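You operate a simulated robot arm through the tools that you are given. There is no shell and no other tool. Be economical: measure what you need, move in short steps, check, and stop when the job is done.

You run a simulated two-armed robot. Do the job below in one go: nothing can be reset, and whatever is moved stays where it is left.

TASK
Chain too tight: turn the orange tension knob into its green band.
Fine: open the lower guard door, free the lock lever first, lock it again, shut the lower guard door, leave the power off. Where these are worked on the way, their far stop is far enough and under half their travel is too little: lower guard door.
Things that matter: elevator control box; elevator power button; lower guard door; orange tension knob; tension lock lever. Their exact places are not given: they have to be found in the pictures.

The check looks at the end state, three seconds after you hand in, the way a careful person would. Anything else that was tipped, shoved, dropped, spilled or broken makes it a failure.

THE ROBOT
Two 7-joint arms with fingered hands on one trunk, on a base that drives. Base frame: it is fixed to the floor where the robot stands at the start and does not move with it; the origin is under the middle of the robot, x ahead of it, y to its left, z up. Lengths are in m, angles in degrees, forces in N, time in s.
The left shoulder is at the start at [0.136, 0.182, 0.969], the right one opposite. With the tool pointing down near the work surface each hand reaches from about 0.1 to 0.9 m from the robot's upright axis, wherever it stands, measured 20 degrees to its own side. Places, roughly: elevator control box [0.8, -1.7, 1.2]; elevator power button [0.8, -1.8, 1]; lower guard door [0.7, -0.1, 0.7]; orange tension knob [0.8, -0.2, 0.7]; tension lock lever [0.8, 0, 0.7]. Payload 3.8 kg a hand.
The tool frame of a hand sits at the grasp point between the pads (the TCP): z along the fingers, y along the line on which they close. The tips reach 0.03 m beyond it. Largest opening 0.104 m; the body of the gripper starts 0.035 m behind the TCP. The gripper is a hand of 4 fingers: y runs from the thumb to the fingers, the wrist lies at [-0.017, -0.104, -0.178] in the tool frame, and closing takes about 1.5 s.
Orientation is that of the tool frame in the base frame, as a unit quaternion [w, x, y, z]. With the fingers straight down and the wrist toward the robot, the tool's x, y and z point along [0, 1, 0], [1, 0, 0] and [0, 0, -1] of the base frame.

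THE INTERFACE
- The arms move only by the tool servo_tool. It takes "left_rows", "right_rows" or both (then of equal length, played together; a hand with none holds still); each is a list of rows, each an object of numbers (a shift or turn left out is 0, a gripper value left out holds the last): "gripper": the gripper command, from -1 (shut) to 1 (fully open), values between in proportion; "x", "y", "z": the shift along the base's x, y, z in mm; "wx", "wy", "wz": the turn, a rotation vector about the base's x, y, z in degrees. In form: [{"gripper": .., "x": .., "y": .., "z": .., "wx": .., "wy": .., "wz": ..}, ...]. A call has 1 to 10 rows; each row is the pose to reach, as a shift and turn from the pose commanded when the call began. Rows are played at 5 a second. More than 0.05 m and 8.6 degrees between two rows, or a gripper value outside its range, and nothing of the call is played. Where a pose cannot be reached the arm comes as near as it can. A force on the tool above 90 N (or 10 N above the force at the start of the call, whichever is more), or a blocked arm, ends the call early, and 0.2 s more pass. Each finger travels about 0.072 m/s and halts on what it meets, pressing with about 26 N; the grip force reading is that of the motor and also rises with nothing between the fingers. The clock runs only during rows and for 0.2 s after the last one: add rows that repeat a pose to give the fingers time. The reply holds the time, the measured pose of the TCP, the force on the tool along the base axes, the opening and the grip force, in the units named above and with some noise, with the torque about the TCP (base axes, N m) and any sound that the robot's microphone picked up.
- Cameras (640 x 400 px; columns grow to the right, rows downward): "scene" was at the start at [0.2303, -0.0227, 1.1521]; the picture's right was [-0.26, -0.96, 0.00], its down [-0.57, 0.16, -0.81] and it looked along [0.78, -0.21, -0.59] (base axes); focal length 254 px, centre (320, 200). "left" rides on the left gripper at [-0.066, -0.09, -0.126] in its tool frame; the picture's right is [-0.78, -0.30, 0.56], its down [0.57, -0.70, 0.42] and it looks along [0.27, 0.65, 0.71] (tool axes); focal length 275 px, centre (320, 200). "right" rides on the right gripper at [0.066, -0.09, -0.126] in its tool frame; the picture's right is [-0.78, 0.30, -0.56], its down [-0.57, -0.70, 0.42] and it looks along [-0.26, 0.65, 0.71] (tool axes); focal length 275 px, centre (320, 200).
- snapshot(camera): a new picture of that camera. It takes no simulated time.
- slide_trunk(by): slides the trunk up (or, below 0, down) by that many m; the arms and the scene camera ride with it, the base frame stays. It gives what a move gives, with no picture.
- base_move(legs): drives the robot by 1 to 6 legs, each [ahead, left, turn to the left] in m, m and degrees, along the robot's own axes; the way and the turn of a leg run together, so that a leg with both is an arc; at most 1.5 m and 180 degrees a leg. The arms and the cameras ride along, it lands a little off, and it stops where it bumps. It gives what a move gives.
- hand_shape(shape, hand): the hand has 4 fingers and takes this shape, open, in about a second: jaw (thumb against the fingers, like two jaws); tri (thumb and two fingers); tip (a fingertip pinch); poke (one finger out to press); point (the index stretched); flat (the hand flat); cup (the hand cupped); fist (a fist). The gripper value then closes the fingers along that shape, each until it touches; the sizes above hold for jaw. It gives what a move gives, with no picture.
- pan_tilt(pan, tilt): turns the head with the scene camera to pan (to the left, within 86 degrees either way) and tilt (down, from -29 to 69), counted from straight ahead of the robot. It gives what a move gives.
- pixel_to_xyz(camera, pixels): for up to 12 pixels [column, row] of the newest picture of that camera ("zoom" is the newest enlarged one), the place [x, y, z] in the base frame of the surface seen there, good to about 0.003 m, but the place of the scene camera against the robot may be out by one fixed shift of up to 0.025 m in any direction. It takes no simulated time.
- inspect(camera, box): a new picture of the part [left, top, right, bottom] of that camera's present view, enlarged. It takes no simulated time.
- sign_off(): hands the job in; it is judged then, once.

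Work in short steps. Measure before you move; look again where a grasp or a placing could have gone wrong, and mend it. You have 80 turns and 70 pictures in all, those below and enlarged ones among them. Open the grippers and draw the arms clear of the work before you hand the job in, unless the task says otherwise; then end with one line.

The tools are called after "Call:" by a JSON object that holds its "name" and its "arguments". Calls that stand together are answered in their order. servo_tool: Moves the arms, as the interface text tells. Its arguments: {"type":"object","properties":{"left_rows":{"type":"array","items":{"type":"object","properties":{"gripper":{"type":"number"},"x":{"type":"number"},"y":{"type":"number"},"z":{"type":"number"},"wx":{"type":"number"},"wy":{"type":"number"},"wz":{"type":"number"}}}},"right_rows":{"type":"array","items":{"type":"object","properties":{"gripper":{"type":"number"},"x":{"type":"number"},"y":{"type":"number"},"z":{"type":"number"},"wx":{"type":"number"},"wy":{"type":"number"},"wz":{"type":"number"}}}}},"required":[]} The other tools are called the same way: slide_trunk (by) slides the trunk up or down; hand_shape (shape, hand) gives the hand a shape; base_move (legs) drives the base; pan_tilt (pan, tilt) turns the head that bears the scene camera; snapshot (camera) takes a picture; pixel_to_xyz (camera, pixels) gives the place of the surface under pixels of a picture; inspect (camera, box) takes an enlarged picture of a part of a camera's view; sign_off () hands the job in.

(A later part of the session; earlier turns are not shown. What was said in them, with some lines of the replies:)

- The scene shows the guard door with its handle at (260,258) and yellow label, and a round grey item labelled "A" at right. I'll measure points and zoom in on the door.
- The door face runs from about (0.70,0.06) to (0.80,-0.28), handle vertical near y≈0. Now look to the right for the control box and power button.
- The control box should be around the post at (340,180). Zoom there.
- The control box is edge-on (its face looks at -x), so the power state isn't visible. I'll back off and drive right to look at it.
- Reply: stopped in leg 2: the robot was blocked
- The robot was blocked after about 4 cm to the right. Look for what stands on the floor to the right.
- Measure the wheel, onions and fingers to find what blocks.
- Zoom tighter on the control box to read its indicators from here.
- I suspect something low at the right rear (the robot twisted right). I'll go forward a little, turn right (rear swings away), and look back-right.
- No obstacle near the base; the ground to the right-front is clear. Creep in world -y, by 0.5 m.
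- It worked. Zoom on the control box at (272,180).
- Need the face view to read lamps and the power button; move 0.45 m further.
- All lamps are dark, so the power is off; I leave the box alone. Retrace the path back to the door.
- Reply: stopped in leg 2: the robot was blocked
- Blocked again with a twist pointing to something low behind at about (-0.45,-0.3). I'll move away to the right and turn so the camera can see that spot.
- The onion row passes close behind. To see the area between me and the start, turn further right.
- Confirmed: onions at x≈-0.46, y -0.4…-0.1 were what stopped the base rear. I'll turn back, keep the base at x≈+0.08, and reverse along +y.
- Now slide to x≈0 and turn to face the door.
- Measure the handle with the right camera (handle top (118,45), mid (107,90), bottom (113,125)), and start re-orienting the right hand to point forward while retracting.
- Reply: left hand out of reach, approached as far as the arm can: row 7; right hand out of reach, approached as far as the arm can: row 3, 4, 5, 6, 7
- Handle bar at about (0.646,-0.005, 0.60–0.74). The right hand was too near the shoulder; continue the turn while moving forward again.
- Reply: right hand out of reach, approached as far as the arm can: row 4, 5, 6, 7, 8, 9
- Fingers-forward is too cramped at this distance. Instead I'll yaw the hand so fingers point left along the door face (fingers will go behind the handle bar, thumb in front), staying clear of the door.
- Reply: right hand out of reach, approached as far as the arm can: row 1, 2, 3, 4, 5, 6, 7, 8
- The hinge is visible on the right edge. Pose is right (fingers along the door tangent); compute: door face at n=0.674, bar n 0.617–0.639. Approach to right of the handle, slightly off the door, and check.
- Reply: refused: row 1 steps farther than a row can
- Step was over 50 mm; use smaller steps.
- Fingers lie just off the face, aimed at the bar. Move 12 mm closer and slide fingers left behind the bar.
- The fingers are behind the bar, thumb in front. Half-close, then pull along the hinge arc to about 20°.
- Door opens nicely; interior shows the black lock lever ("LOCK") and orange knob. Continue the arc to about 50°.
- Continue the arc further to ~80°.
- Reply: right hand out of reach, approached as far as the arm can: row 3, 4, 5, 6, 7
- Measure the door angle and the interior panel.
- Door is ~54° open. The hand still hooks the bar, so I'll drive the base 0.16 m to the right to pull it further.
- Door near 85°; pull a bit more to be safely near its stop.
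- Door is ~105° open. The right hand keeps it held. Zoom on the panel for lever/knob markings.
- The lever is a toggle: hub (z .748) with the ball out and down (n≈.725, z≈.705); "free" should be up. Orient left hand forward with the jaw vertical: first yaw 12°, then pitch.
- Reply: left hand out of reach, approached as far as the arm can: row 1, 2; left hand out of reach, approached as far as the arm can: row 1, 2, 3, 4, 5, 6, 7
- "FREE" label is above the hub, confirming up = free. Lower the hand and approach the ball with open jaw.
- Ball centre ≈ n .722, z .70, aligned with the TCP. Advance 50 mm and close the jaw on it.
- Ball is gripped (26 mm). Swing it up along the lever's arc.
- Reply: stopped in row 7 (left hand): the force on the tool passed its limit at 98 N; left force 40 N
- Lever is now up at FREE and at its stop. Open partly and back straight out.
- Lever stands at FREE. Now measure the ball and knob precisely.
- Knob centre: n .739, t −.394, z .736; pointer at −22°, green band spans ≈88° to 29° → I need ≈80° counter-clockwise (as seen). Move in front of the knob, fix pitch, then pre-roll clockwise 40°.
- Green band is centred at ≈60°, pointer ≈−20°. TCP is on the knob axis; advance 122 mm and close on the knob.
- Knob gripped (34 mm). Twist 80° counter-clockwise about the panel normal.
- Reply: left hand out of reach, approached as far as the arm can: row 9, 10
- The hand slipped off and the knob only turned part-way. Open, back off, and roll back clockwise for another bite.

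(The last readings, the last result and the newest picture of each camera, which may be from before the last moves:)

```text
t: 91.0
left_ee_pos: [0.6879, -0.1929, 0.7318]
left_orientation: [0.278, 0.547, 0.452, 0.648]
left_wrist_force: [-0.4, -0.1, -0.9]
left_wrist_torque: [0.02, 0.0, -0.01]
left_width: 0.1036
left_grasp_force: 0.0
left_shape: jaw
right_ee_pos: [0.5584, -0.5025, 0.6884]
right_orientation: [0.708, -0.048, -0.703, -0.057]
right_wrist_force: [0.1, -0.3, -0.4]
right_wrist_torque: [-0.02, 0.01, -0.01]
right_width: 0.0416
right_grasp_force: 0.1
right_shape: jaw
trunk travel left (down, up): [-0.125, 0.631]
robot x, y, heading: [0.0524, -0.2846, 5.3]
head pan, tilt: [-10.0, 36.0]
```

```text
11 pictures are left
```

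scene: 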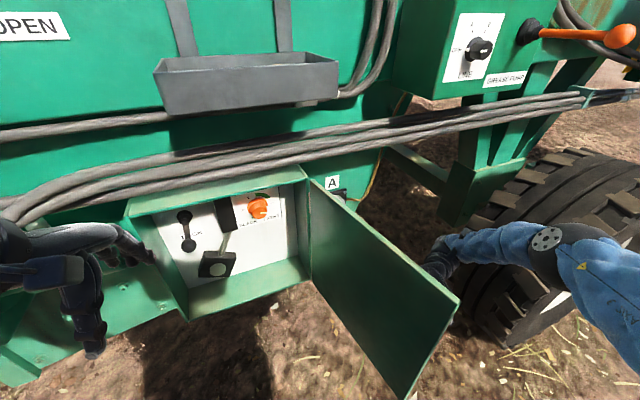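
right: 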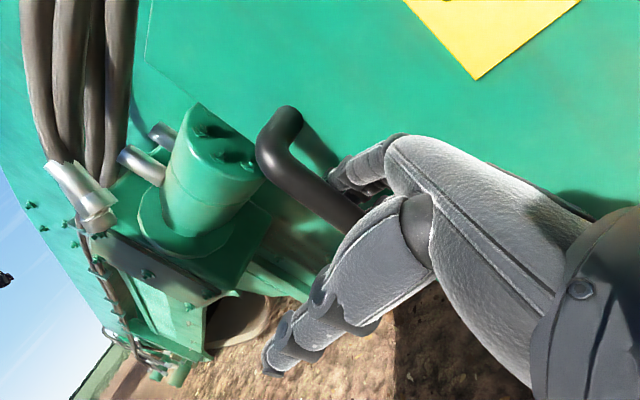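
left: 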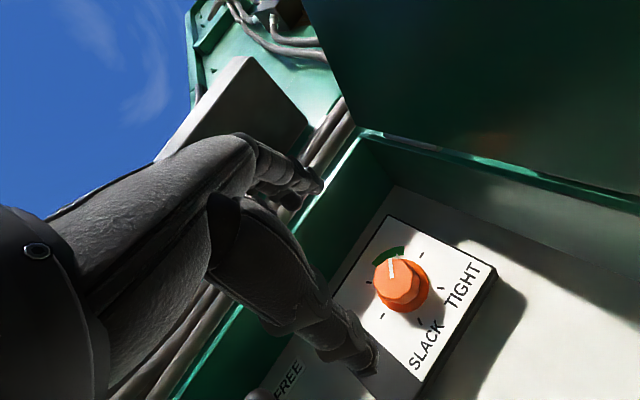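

Call:
{"name": "inspect", "arguments": {"camera": "left", "box": [340, 220, 480, 340]}}

Call:
{"name": "pixel_to_xyz", "arguments": {"camera": "left", "pixels": [[392, 264], [394, 276], [398, 283], [378, 280], [410, 285], [396, 300], [396, 254], [376, 262], [402, 250]]}}

```text
3.33 times, centred on (410, 280) of left
```

zoom: 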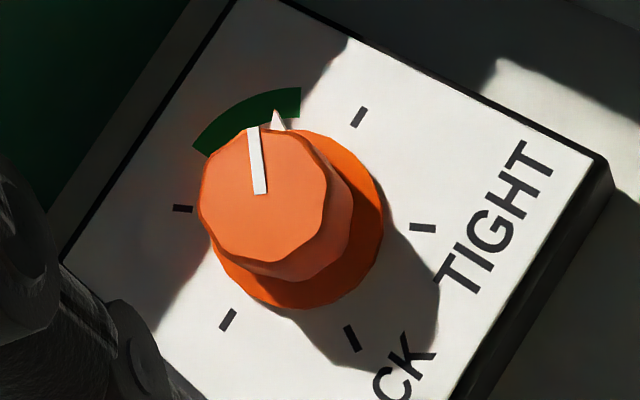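

```text
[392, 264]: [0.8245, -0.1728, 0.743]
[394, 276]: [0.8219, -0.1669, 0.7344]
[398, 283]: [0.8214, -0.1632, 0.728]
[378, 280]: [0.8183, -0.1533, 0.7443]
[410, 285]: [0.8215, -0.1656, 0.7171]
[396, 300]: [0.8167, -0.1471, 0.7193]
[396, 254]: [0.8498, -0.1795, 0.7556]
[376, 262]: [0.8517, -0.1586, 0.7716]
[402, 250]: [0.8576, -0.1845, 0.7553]
```

The pointer is just inside the green band (~42° vs centre 60°). One more small bite of ~18° to centre it: realign, advance and close.

Call:
{"name": "servo_tool", "arguments": {"left_rows": [{"x": 3, "y": -10, "z": 1}, {"x": 42, "y": 2, "z": 1}, {"x": 82, "y": 14, "z": 1}, {"x": 119, "y": 25, "z": 1}, {"x": 119, "y": 25, "z": 1, "gripper": 0}, {"x": 119, "y": 25, "z": 1, "gripper": -1}, {"x": 119, "y": 25, "z": 1}, {"x": 119, "y": 25, "z": 1}, {"x": 119, "y": 25, "z": 1}]}}

Call:
{"name": "servo_tool", "arguments": {"left_rows": [{"wx": -6, "wy": -1.8}, {"wx": -12, "wy": -3.6}, {"wx": -18, "wy": -5.4}, {"wx": -18, "wy": -5.4}, {"wx": -18, "wy": -5.4, "gripper": 0.3}, {"wx": -18, "wy": -5.4, "gripper": 1}, {"wx": -18, "wy": -5.4}, {"wx": -18, "wy": -5.4, "x": -40, "y": -12}, {"wx": -18, "wy": -5.4, "x": -80, "y": -24}, {"wx": -18, "wy": -5.4, "x": -117, "y": -35}]}}

Call:
{"name": "inspect", "arguments": {"camera": "left", "box": [340, 200, 560, 340]}}

```text
t: 93.0
left_ee_pos: [0.8052, -0.1662, 0.7308]
left_orientation: [0.278, 0.548, 0.452, 0.647]
left_wrist_force: [1.3, 0.7, -1.7]
left_wrist_torque: [0.0, 0.02, -0.04]
left_width: 0.0342
left_grasp_force: 26.0
left_shape: jaw
right_ee_pos: [0.5593, -0.5041, 0.6878]
right_orientation: [0.707, -0.05, -0.703, -0.057]
right_wrist_force: [-0.6, 0.7, 0.1]
right_wrist_torque: [-0.02, 0.0, -0.01]
right_width: 0.0415
right_grasp_force: 0.1
right_shape: jaw
trunk travel left (down, up): [-0.125, 0.631]
robot x, y, heading: [0.0614, -0.2795, 5.1]
head pan, tilt: [-10.0, 36.0]
```

```text
t: 95.2
left_ee_pos: [0.6878, -0.201, 0.7319]
left_orientation: [0.381, 0.466, 0.534, 0.594]
left_wrist_force: [0.2, 0.2, 0.3]
left_wrist_torque: [-0.03, 0.04, 0.01]
left_width: 0.1037
left_grasp_force: 0.1
left_shape: jaw
right_ee_pos: [0.5595, -0.5045, 0.6881]
right_orientation: [0.708, -0.048, -0.702, -0.056]
right_wrist_force: [-0.7, 0.2, -0.5]
right_wrist_torque: [0.01, -0.02, 0.01]
right_width: 0.0418
right_grasp_force: 0.1
right_shape: jaw
trunk travel left (down, up): [-0.125, 0.631]
robot x, y, heading: [0.0572, -0.2838, 5.5]
head pan, tilt: [-10.0, 36.0]
```

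```text
2.86 times, centred on (450, 270) of left
```

zoom: 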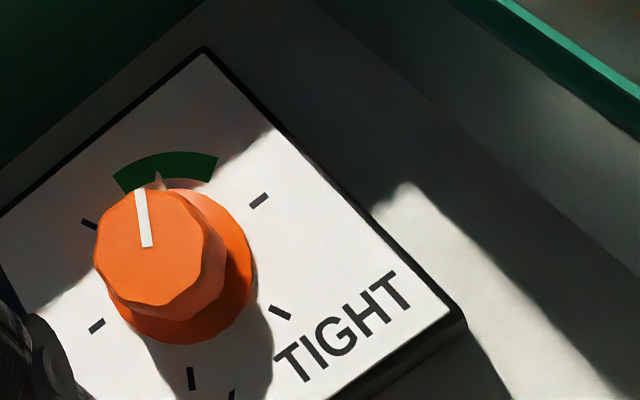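

Pointer is centred in the green band. Now go back to the lever with a half-open jaw and grip the ball at FREE.

Call:
{"name": "servo_tool", "arguments": {"left_rows": [{"x": -30, "y": 25, "z": 8, "gripper": 0.1}, {"x": -45, "y": 65, "z": 18}, {"x": -50, "y": 105, "z": 30}, {"x": -50, "y": 140, "z": 40}, {"x": -50, "y": 165, "z": 44}, {"x": -50, "y": 165, "z": 44}]}}

Call:
{"name": "snapshot", "arguments": {"camera": "left"}}

```text
t: 96.7
left_ee_pos: [0.6396, -0.0374, 0.7752]
left_orientation: [0.381, 0.467, 0.534, 0.593]
left_wrist_force: [0.7, -0.3, -0.5]
left_wrist_torque: [0.04, -0.01, -0.01]
left_width: 0.0573
left_grasp_force: 0.1
left_shape: jaw
right_ee_pos: [0.5593, -0.5026, 0.6893]
right_orientation: [0.707, -0.05, -0.703, -0.058]
right_wrist_force: [-0.2, 1.3, 0.8]
right_wrist_torque: [0.0, 0.0, -0.02]
right_width: 0.0419
right_grasp_force: 0.1
right_shape: jaw
trunk travel left (down, up): [-0.125, 0.631]
robot x, y, heading: [0.0606, -0.2802, 5.1]
head pan, tilt: [-10.0, 36.0]
```

```text
8 pictures are left
```

left: 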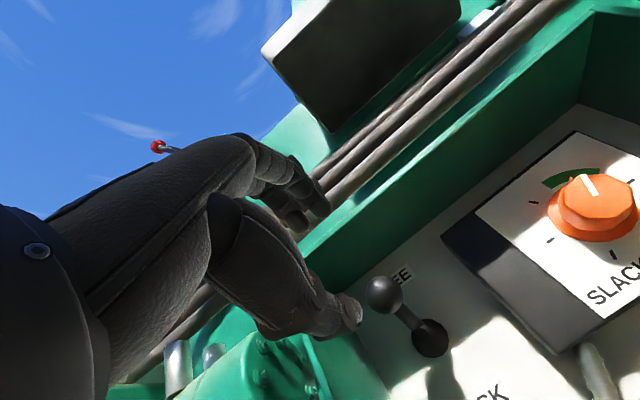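

Call:
{"name": "pixel_to_xyz", "arguments": {"camera": "left", "pixels": [[383, 295], [383, 282], [383, 307], [372, 295], [396, 295]]}}

```text
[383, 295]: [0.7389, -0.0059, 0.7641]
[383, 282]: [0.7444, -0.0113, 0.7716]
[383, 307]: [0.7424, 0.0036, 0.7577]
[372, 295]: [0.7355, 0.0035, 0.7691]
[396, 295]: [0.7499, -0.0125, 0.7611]
```

Ball centre ≈ (0.748,−0.004,0.772), aligned. Advance 95 mm, close, then swing down.

Call:
{"name": "servo_tool", "arguments": {"left_rows": [{"x": 32, "y": 9, "z": -2}, {"x": 62, "y": 18, "z": -2}, {"x": 91, "y": 27, "z": -2}, {"x": 91, "y": 27, "z": -2, "gripper": -0.5}, {"x": 91, "y": 27, "z": -2, "gripper": -1}, {"x": 91, "y": 27, "z": -2}, {"x": 91, "y": 27, "z": -2}, {"x": 91, "y": 27, "z": -2}]}}

```text
t: 98.5
left_ee_pos: [0.7315, -0.0102, 0.7728]
left_orientation: [0.382, 0.466, 0.534, 0.593]
left_wrist_force: [0.2, -0.7, -4.9]
left_wrist_torque: [-0.07, 0.1, 0.0]
left_width: 0.0253
left_grasp_force: 26.3
left_shape: jaw
right_ee_pos: [0.5598, -0.5036, 0.6876]
right_orientation: [0.708, -0.049, -0.702, -0.057]
right_wrist_force: [0.4, 0.3, 0.3]
right_wrist_torque: [0.0, -0.03, 0.02]
right_width: 0.0419
right_grasp_force: 0.0
right_shape: jaw
trunk travel left (down, up): [-0.125, 0.631]
robot x, y, heading: [0.0579, -0.2816, 5.2]
head pan, tilt: [-10.0, 36.0]
```

Call:
{"name": "servo_tool", "arguments": {"left_rows": [{"x": -6, "y": -1, "z": -18}, {"x": -9, "y": -2, "z": -36}, {"x": -6, "y": 0, "z": -55}, {"x": 3, "y": 2, "z": -72}, {"x": 5, "y": 2, "z": -78}, {"x": 5, "y": 2, "z": -78}]}}

```text
t: 99.8
left_ee_pos: [0.7304, -0.0134, 0.7013]
left_orientation: [0.386, 0.465, 0.529, 0.596]
left_wrist_force: [-49.0, -22.9, 9.5]
left_wrist_torque: [0.17, -0.54, -0.2]
left_width: 0.0276
left_grasp_force: 25.9
left_shape: jaw
right_ee_pos: [0.5549, -0.5041, 0.6911]
right_orientation: [0.706, -0.048, -0.705, -0.057]
right_wrist_force: [-0.1, -0.1, 0.7]
right_wrist_torque: [0.02, -0.02, -0.02]
right_width: 0.0419
right_grasp_force: 0.0
right_shape: jaw
trunk travel left (down, up): [-0.125, 0.631]
robot x, y, heading: [0.0579, -0.2816, 5.3]
head pan, tilt: [-10.0, 36.0]
```

Lever seems at its lower stop (z .701 with resistance). Open, back straight out, and look.

Call:
{"name": "servo_tool", "arguments": {"left_rows": [{"gripper": -0.2}, {"gripper": 0.4}, {"gripper": 0.4}, {"x": -30, "y": -9}, {"x": -65, "y": -19}, {"x": -100, "y": -30, "gripper": 1}, {"x": -130, "y": -39}, {"x": -130, "y": -39}]}}

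Call:
{"name": "snapshot", "arguments": {"camera": "left"}}

```text
t: 101.7
left_ee_pos: [0.6033, -0.0463, 0.6955]
left_orientation: [0.382, 0.466, 0.534, 0.593]
left_wrist_force: [0.1, -0.1, -0.3]
left_wrist_torque: [-0.02, -0.03, 0.0]
left_width: 0.1034
left_grasp_force: 0.0
left_shape: jaw
right_ee_pos: [0.5595, -0.5035, 0.6872]
right_orientation: [0.707, -0.049, -0.703, -0.056]
right_wrist_force: [0.2, 0.0, 0.5]
right_wrist_torque: [-0.01, -0.02, -0.03]
right_width: 0.0418
right_grasp_force: 0.1
right_shape: jaw
trunk travel left (down, up): [-0.125, 0.631]
robot x, y, heading: [0.0569, -0.2821, 5.2]
head pan, tilt: [-10.0, 36.0]
```

```text
7 pictures are left
```

left: 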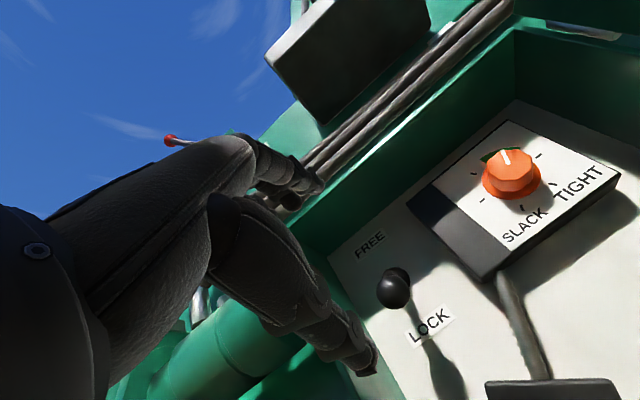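

Call:
{"name": "pixel_to_xyz", "arguments": {"camera": "left", "pixels": [[393, 290], [393, 280], [393, 300], [382, 292], [405, 285]]}}

```text
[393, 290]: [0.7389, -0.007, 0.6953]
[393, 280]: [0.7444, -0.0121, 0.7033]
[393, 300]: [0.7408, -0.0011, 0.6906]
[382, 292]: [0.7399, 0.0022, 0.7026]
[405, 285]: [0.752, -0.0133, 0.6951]
```

Lever is back in exactly its initial locked place (ball z .695). Now lift the left hand clear of the door's swing.

Call:
{"name": "servo_tool", "arguments": {"left_rows": [{"x": -20, "y": 10, "z": 30}, {"x": -35, "y": 20, "z": 70}, {"x": -50, "y": 35, "z": 110}, {"x": -65, "y": 50, "z": 150}, {"x": -80, "y": 65, "z": 185}, {"x": -90, "y": 80, "z": 210}, {"x": -90, "y": 80, "z": 210}]}}

Call:
{"name": "base_move", "arguments": {"legs": [[-0.06, 0.1, 0]]}}

Call:
{"name": "snapshot", "arguments": {"camera": "scene"}}

```text
t: 103.2
left_ee_pos: [0.526, 0.0363, 0.8949]
left_orientation: [0.381, 0.465, 0.534, 0.594]
left_wrist_force: [0.1, 0.1, 0.1]
left_wrist_torque: [0.01, 0.02, 0.03]
left_width: 0.1035
left_grasp_force: 0.0
left_shape: jaw
left hand out of reach, approached as far as the arm can: row 6, 7
right_ee_pos: [0.5596, -0.5035, 0.688]
right_orientation: [0.707, -0.05, -0.703, -0.056]
right_wrist_force: [0.2, -0.9, -0.4]
right_wrist_torque: [-0.02, -0.02, 0.02]
right_width: 0.0417
right_grasp_force: 0.1
right_shape: jaw
trunk travel left (down, up): [-0.125, 0.631]
robot x, y, heading: [0.0584, -0.2838, 5.2]
head pan, tilt: [-10.0, 36.0]
```

```text
t: 104.5
left_ee_pos: [0.4566, 0.1303, 0.8948]
left_orientation: [0.382, 0.465, 0.534, 0.594]
left_wrist_force: [0.3, 0.2, -0.1]
left_wrist_torque: [-0.01, 0.03, 0.0]
left_width: 0.1037
left_grasp_force: 0.1
left_shape: jaw
right_ee_pos: [0.4901, -0.409, 0.6882]
right_orientation: [0.707, -0.049, -0.704, -0.057]
right_wrist_force: [-0.1, 0.2, -0.1]
right_wrist_torque: [-0.03, 0.0, 0.02]
right_width: 0.0417
right_grasp_force: 0.0
right_shape: jaw
trunk travel left (down, up): [-0.125, 0.631]
robot x, y, heading: [-0.0096, -0.1897, 5.6]
head pan, tilt: [-10.0, 36.0]
```

```text
6 pictures are left
```

scene: 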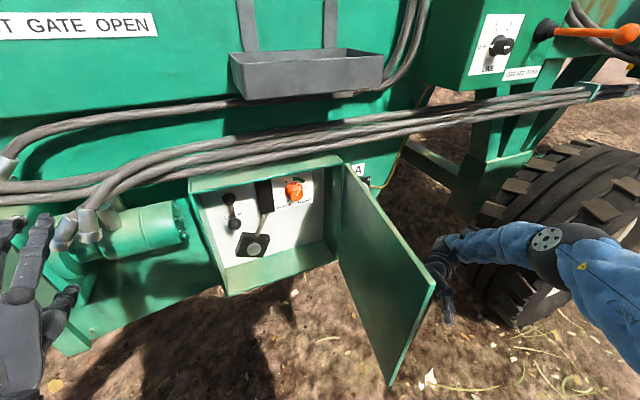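

Call:
{"name": "pixel_to_xyz", "arguments": {"camera": "scene", "pixels": [[85, 240], [75, 205], [110, 235], [10, 175], [70, 320], [100, 330], [20, 130], [60, 185]]}}

```text
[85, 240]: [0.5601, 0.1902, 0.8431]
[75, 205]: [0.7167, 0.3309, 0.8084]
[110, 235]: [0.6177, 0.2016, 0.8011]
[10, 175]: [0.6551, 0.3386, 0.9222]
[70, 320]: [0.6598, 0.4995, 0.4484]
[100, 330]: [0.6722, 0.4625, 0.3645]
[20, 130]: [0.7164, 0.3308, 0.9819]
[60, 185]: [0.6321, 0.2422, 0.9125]
```

Clear on the left (machine parts at x ≥ 0.56). Drive left 0.16 m, pushing the door on.

Call:
{"name": "base_move", "arguments": {"legs": [[0, 0.16, 0]]}}

Call:
{"name": "snapshot", "arguments": {"camera": "scene"}}

```text
t: 105.9
left_ee_pos: [0.4418, 0.2893, 0.8942]
left_orientation: [0.382, 0.466, 0.533, 0.593]
left_wrist_force: [-0.4, 0.0, -0.4]
left_wrist_torque: [-0.02, 0.0, 0.03]
left_width: 0.1037
left_grasp_force: 0.0
left_shape: jaw
right_ee_pos: [0.4756, -0.251, 0.688]
right_orientation: [0.707, -0.049, -0.704, -0.057]
right_wrist_force: [0.3, 0.4, 0.9]
right_wrist_torque: [-0.01, 0.01, 0.03]
right_width: 0.0416
right_grasp_force: 0.0
right_shape: jaw
trunk travel left (down, up): [-0.125, 0.631]
robot x, y, heading: [-0.0262, -0.0247, 5.4]
head pan, tilt: [-10.0, 36.0]
```

```text
5 pictures are left
```

scene: 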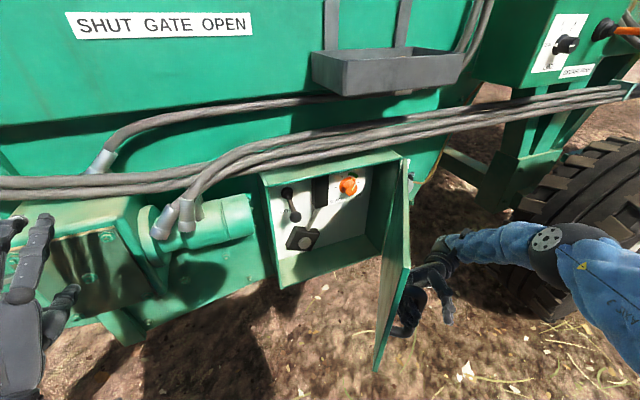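

Same state as before with door ~54°. Replay the opening arc backward with the right arm to about 20°.

Call:
{"name": "servo_tool", "arguments": {"right_rows": [{"x": 6, "y": 3, "z": -8, "wz": -7.4}, {"x": 12, "y": 6, "z": -16, "wz": -14.8}, {"x": 17, "y": 8, "z": -22, "wz": -22}, {"x": 21, "y": 35, "z": -22, "wz": -26}, {"x": 27, "y": 62, "z": -22, "wz": -30}, {"x": 36, "y": 88, "z": -22, "wz": -34.5}, {"x": 47, "y": 113, "z": -22, "wz": -39}, {"x": 60, "y": 137, "z": -22, "wz": -43.5}, {"x": 75, "y": 160, "z": -22, "wz": -48}, {"x": 75, "y": 160, "z": -22, "wz": -48}]}}

Call:
{"name": "snapshot", "arguments": {"camera": "scene"}}

```text
t: 108.1
left_ee_pos: [0.4426, 0.289, 0.8944]
left_orientation: [0.382, 0.466, 0.533, 0.594]
left_wrist_force: [-0.5, 1.0, -0.7]
left_wrist_torque: [-0.02, -0.01, 0.01]
left_width: 0.1037
left_grasp_force: 0.0
left_shape: jaw
right_ee_pos: [0.5515, -0.0919, 0.6685]
right_orientation: [0.623, -0.332, -0.621, -0.34]
right_wrist_force: [-0.5, 0.3, 0.1]
right_wrist_torque: [-0.03, 0.0, 0.0]
right_width: 0.0415
right_grasp_force: 0.0
right_shape: jaw
trunk travel left (down, up): [-0.125, 0.631]
robot x, y, heading: [-0.0244, -0.0239, 5.0]
head pan, tilt: [-10.0, 36.0]
```

```text
4 pictures are left
```

scene: 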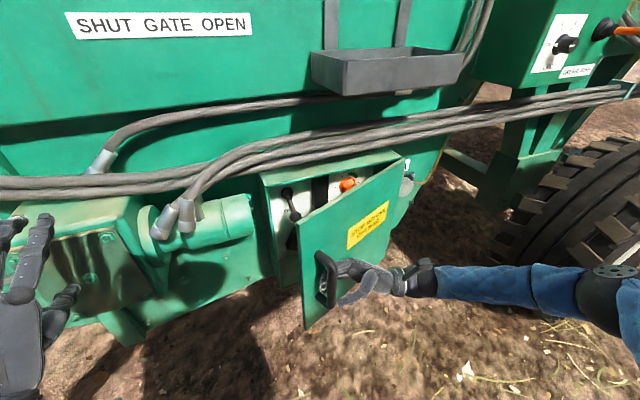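

Continue the arc to closed with a little extra push along the normal.

Call:
{"name": "servo_tool", "arguments": {"right_rows": [{"x": 17, "y": 22, "wz": -4}, {"x": 36, "y": 42, "wz": -8}, {"x": 56, "y": 60, "wz": -12}, {"x": 76, "y": 77, "wz": -16}, {"x": 84, "y": 80, "wz": -16}, {"x": 92, "y": 82, "wz": -16}, {"x": 98, "y": 84, "wz": -16}, {"x": 98, "y": 84, "wz": -16}]}}

Call:
{"name": "inspect", "arguments": {"camera": "scene", "box": [220, 140, 440, 300]}}

```text
t: 109.9
left_ee_pos: [0.4413, 0.2884, 0.8948]
left_orientation: [0.382, 0.466, 0.533, 0.594]
left_wrist_force: [1.1, -0.4, 0.6]
left_wrist_torque: [0.03, 0.06, -0.01]
left_width: 0.1037
left_grasp_force: 0.0
left_shape: jaw
right_ee_pos: [0.6463, -0.0089, 0.6654]
right_orientation: [-0.57, 0.414, 0.57, 0.423]
right_wrist_force: [-16.9, -13.6, -0.5]
right_wrist_torque: [-0.15, 0.2, -0.74]
right_width: 0.0387
right_grasp_force: 0.0
right_shape: jaw
trunk travel left (down, up): [-0.125, 0.631]
robot x, y, heading: [-0.027, -0.0262, 5.2]
head pan, tilt: [-10.0, 36.0]
```

```text
2.50 times, centred on (330, 220) of scene
```

zoom: 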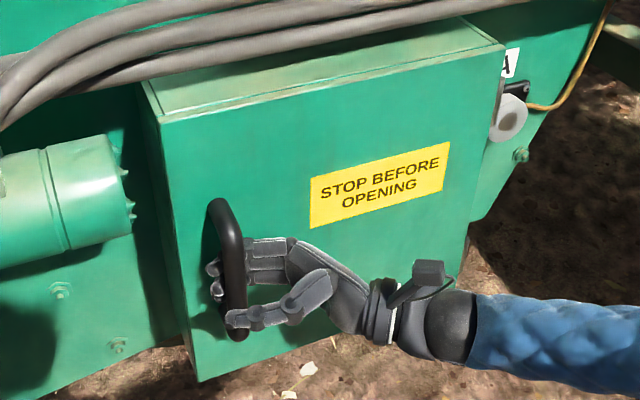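

Door is shut against its stop (≈20 N). Ease back to the insertion pose, open, slide the fingers out to the right along the door, then away.

Call:
{"name": "servo_tool", "arguments": {"right_rows": [{"x": -10, "y": -3, "gripper": -0.2}, {"x": -17, "y": -5, "gripper": 0.5}, {"x": -17, "y": -5, "gripper": 1}, {"x": -17, "y": -5}, {"x": -8, "y": -34}, {"x": 1, "y": -62}, {"x": 9, "y": -91}, {"x": 15, "y": -110}, {"x": -30, "y": -125}]}}

Call:
{"name": "servo_tool", "arguments": {"right_rows": [{"x": -20, "y": -35}, {"x": -40, "y": -70}, {"x": -60, "y": -105}, {"x": -80, "y": -140}]}}

Call:
{"name": "inspect", "arguments": {"camera": "scene", "box": [220, 140, 440, 300]}}

Call:
{"name": "pixel_to_xyz", "arguments": {"camera": "zoom", "pixels": [[180, 160], [200, 350], [450, 100], [280, 280], [440, 230]]}}

```text
t: 111.9
left_ee_pos: [0.4424, 0.288, 0.8961]
left_orientation: [0.381, 0.465, 0.534, 0.594]
left_wrist_force: [0.4, -0.4, 0.0]
left_wrist_torque: [0.02, 0.02, -0.03]
left_width: 0.1038
left_grasp_force: 0.0
left_shape: jaw
right_ee_pos: [0.6184, -0.1323, 0.6664]
right_orientation: [-0.569, 0.414, 0.57, 0.423]
right_wrist_force: [-0.5, -0.2, 0.2]
right_wrist_torque: [0.04, -0.02, 0.0]
right_width: 0.1037
right_grasp_force: 0.0
right_shape: jaw
trunk travel left (down, up): [-0.125, 0.631]
robot x, y, heading: [-0.0263, -0.0316, 5.4]
head pan, tilt: [-10.0, 36.0]
```

```text
t: 112.9
left_ee_pos: [0.4415, 0.2893, 0.8944]
left_orientation: [0.382, 0.466, 0.534, 0.593]
left_wrist_force: [0.7, 0.0, -0.1]
left_wrist_torque: [-0.02, 0.01, -0.03]
left_width: 0.1037
left_grasp_force: 0.2
left_shape: jaw
right_ee_pos: [0.5364, -0.2709, 0.6675]
right_orientation: [-0.57, 0.413, 0.571, 0.422]
right_wrist_force: [0.1, 0.3, 0.2]
right_wrist_torque: [0.0, 0.01, 0.02]
right_width: 0.1039
right_grasp_force: 0.0
right_shape: jaw
trunk travel left (down, up): [-0.125, 0.631]
robot x, y, heading: [-0.0217, -0.0314, 5.3]
head pan, tilt: [-10.0, 36.0]
```

```text
2.50 times, centred on (330, 220) of scene
```

zoom: 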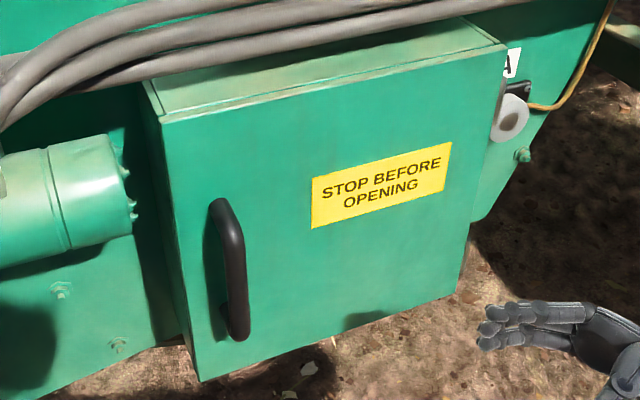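

```text
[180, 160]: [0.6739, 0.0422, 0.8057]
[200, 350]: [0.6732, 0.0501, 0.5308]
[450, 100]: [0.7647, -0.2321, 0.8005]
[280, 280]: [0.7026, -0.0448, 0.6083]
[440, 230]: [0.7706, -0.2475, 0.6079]
```

The door is shut flush: its face plane matches the one measured at the start. Both hands are open and clear, the lever is locked, the knob is in green, and I did not touch the power. Handing in.

Call:
{"name": "sign_off", "arguments": {}}

```text
The job is handed in.
```

The orange tension knob now points to the middle of its green band. The lock lever was freed for that and is locked again, the lower guard door is shut, and the power is off: its lamps were dark and I left it alone. The base bumped something low, probably the loose onions behind its starting spot, and was stopped twice while driving; I saw no sign that any onion had moved.
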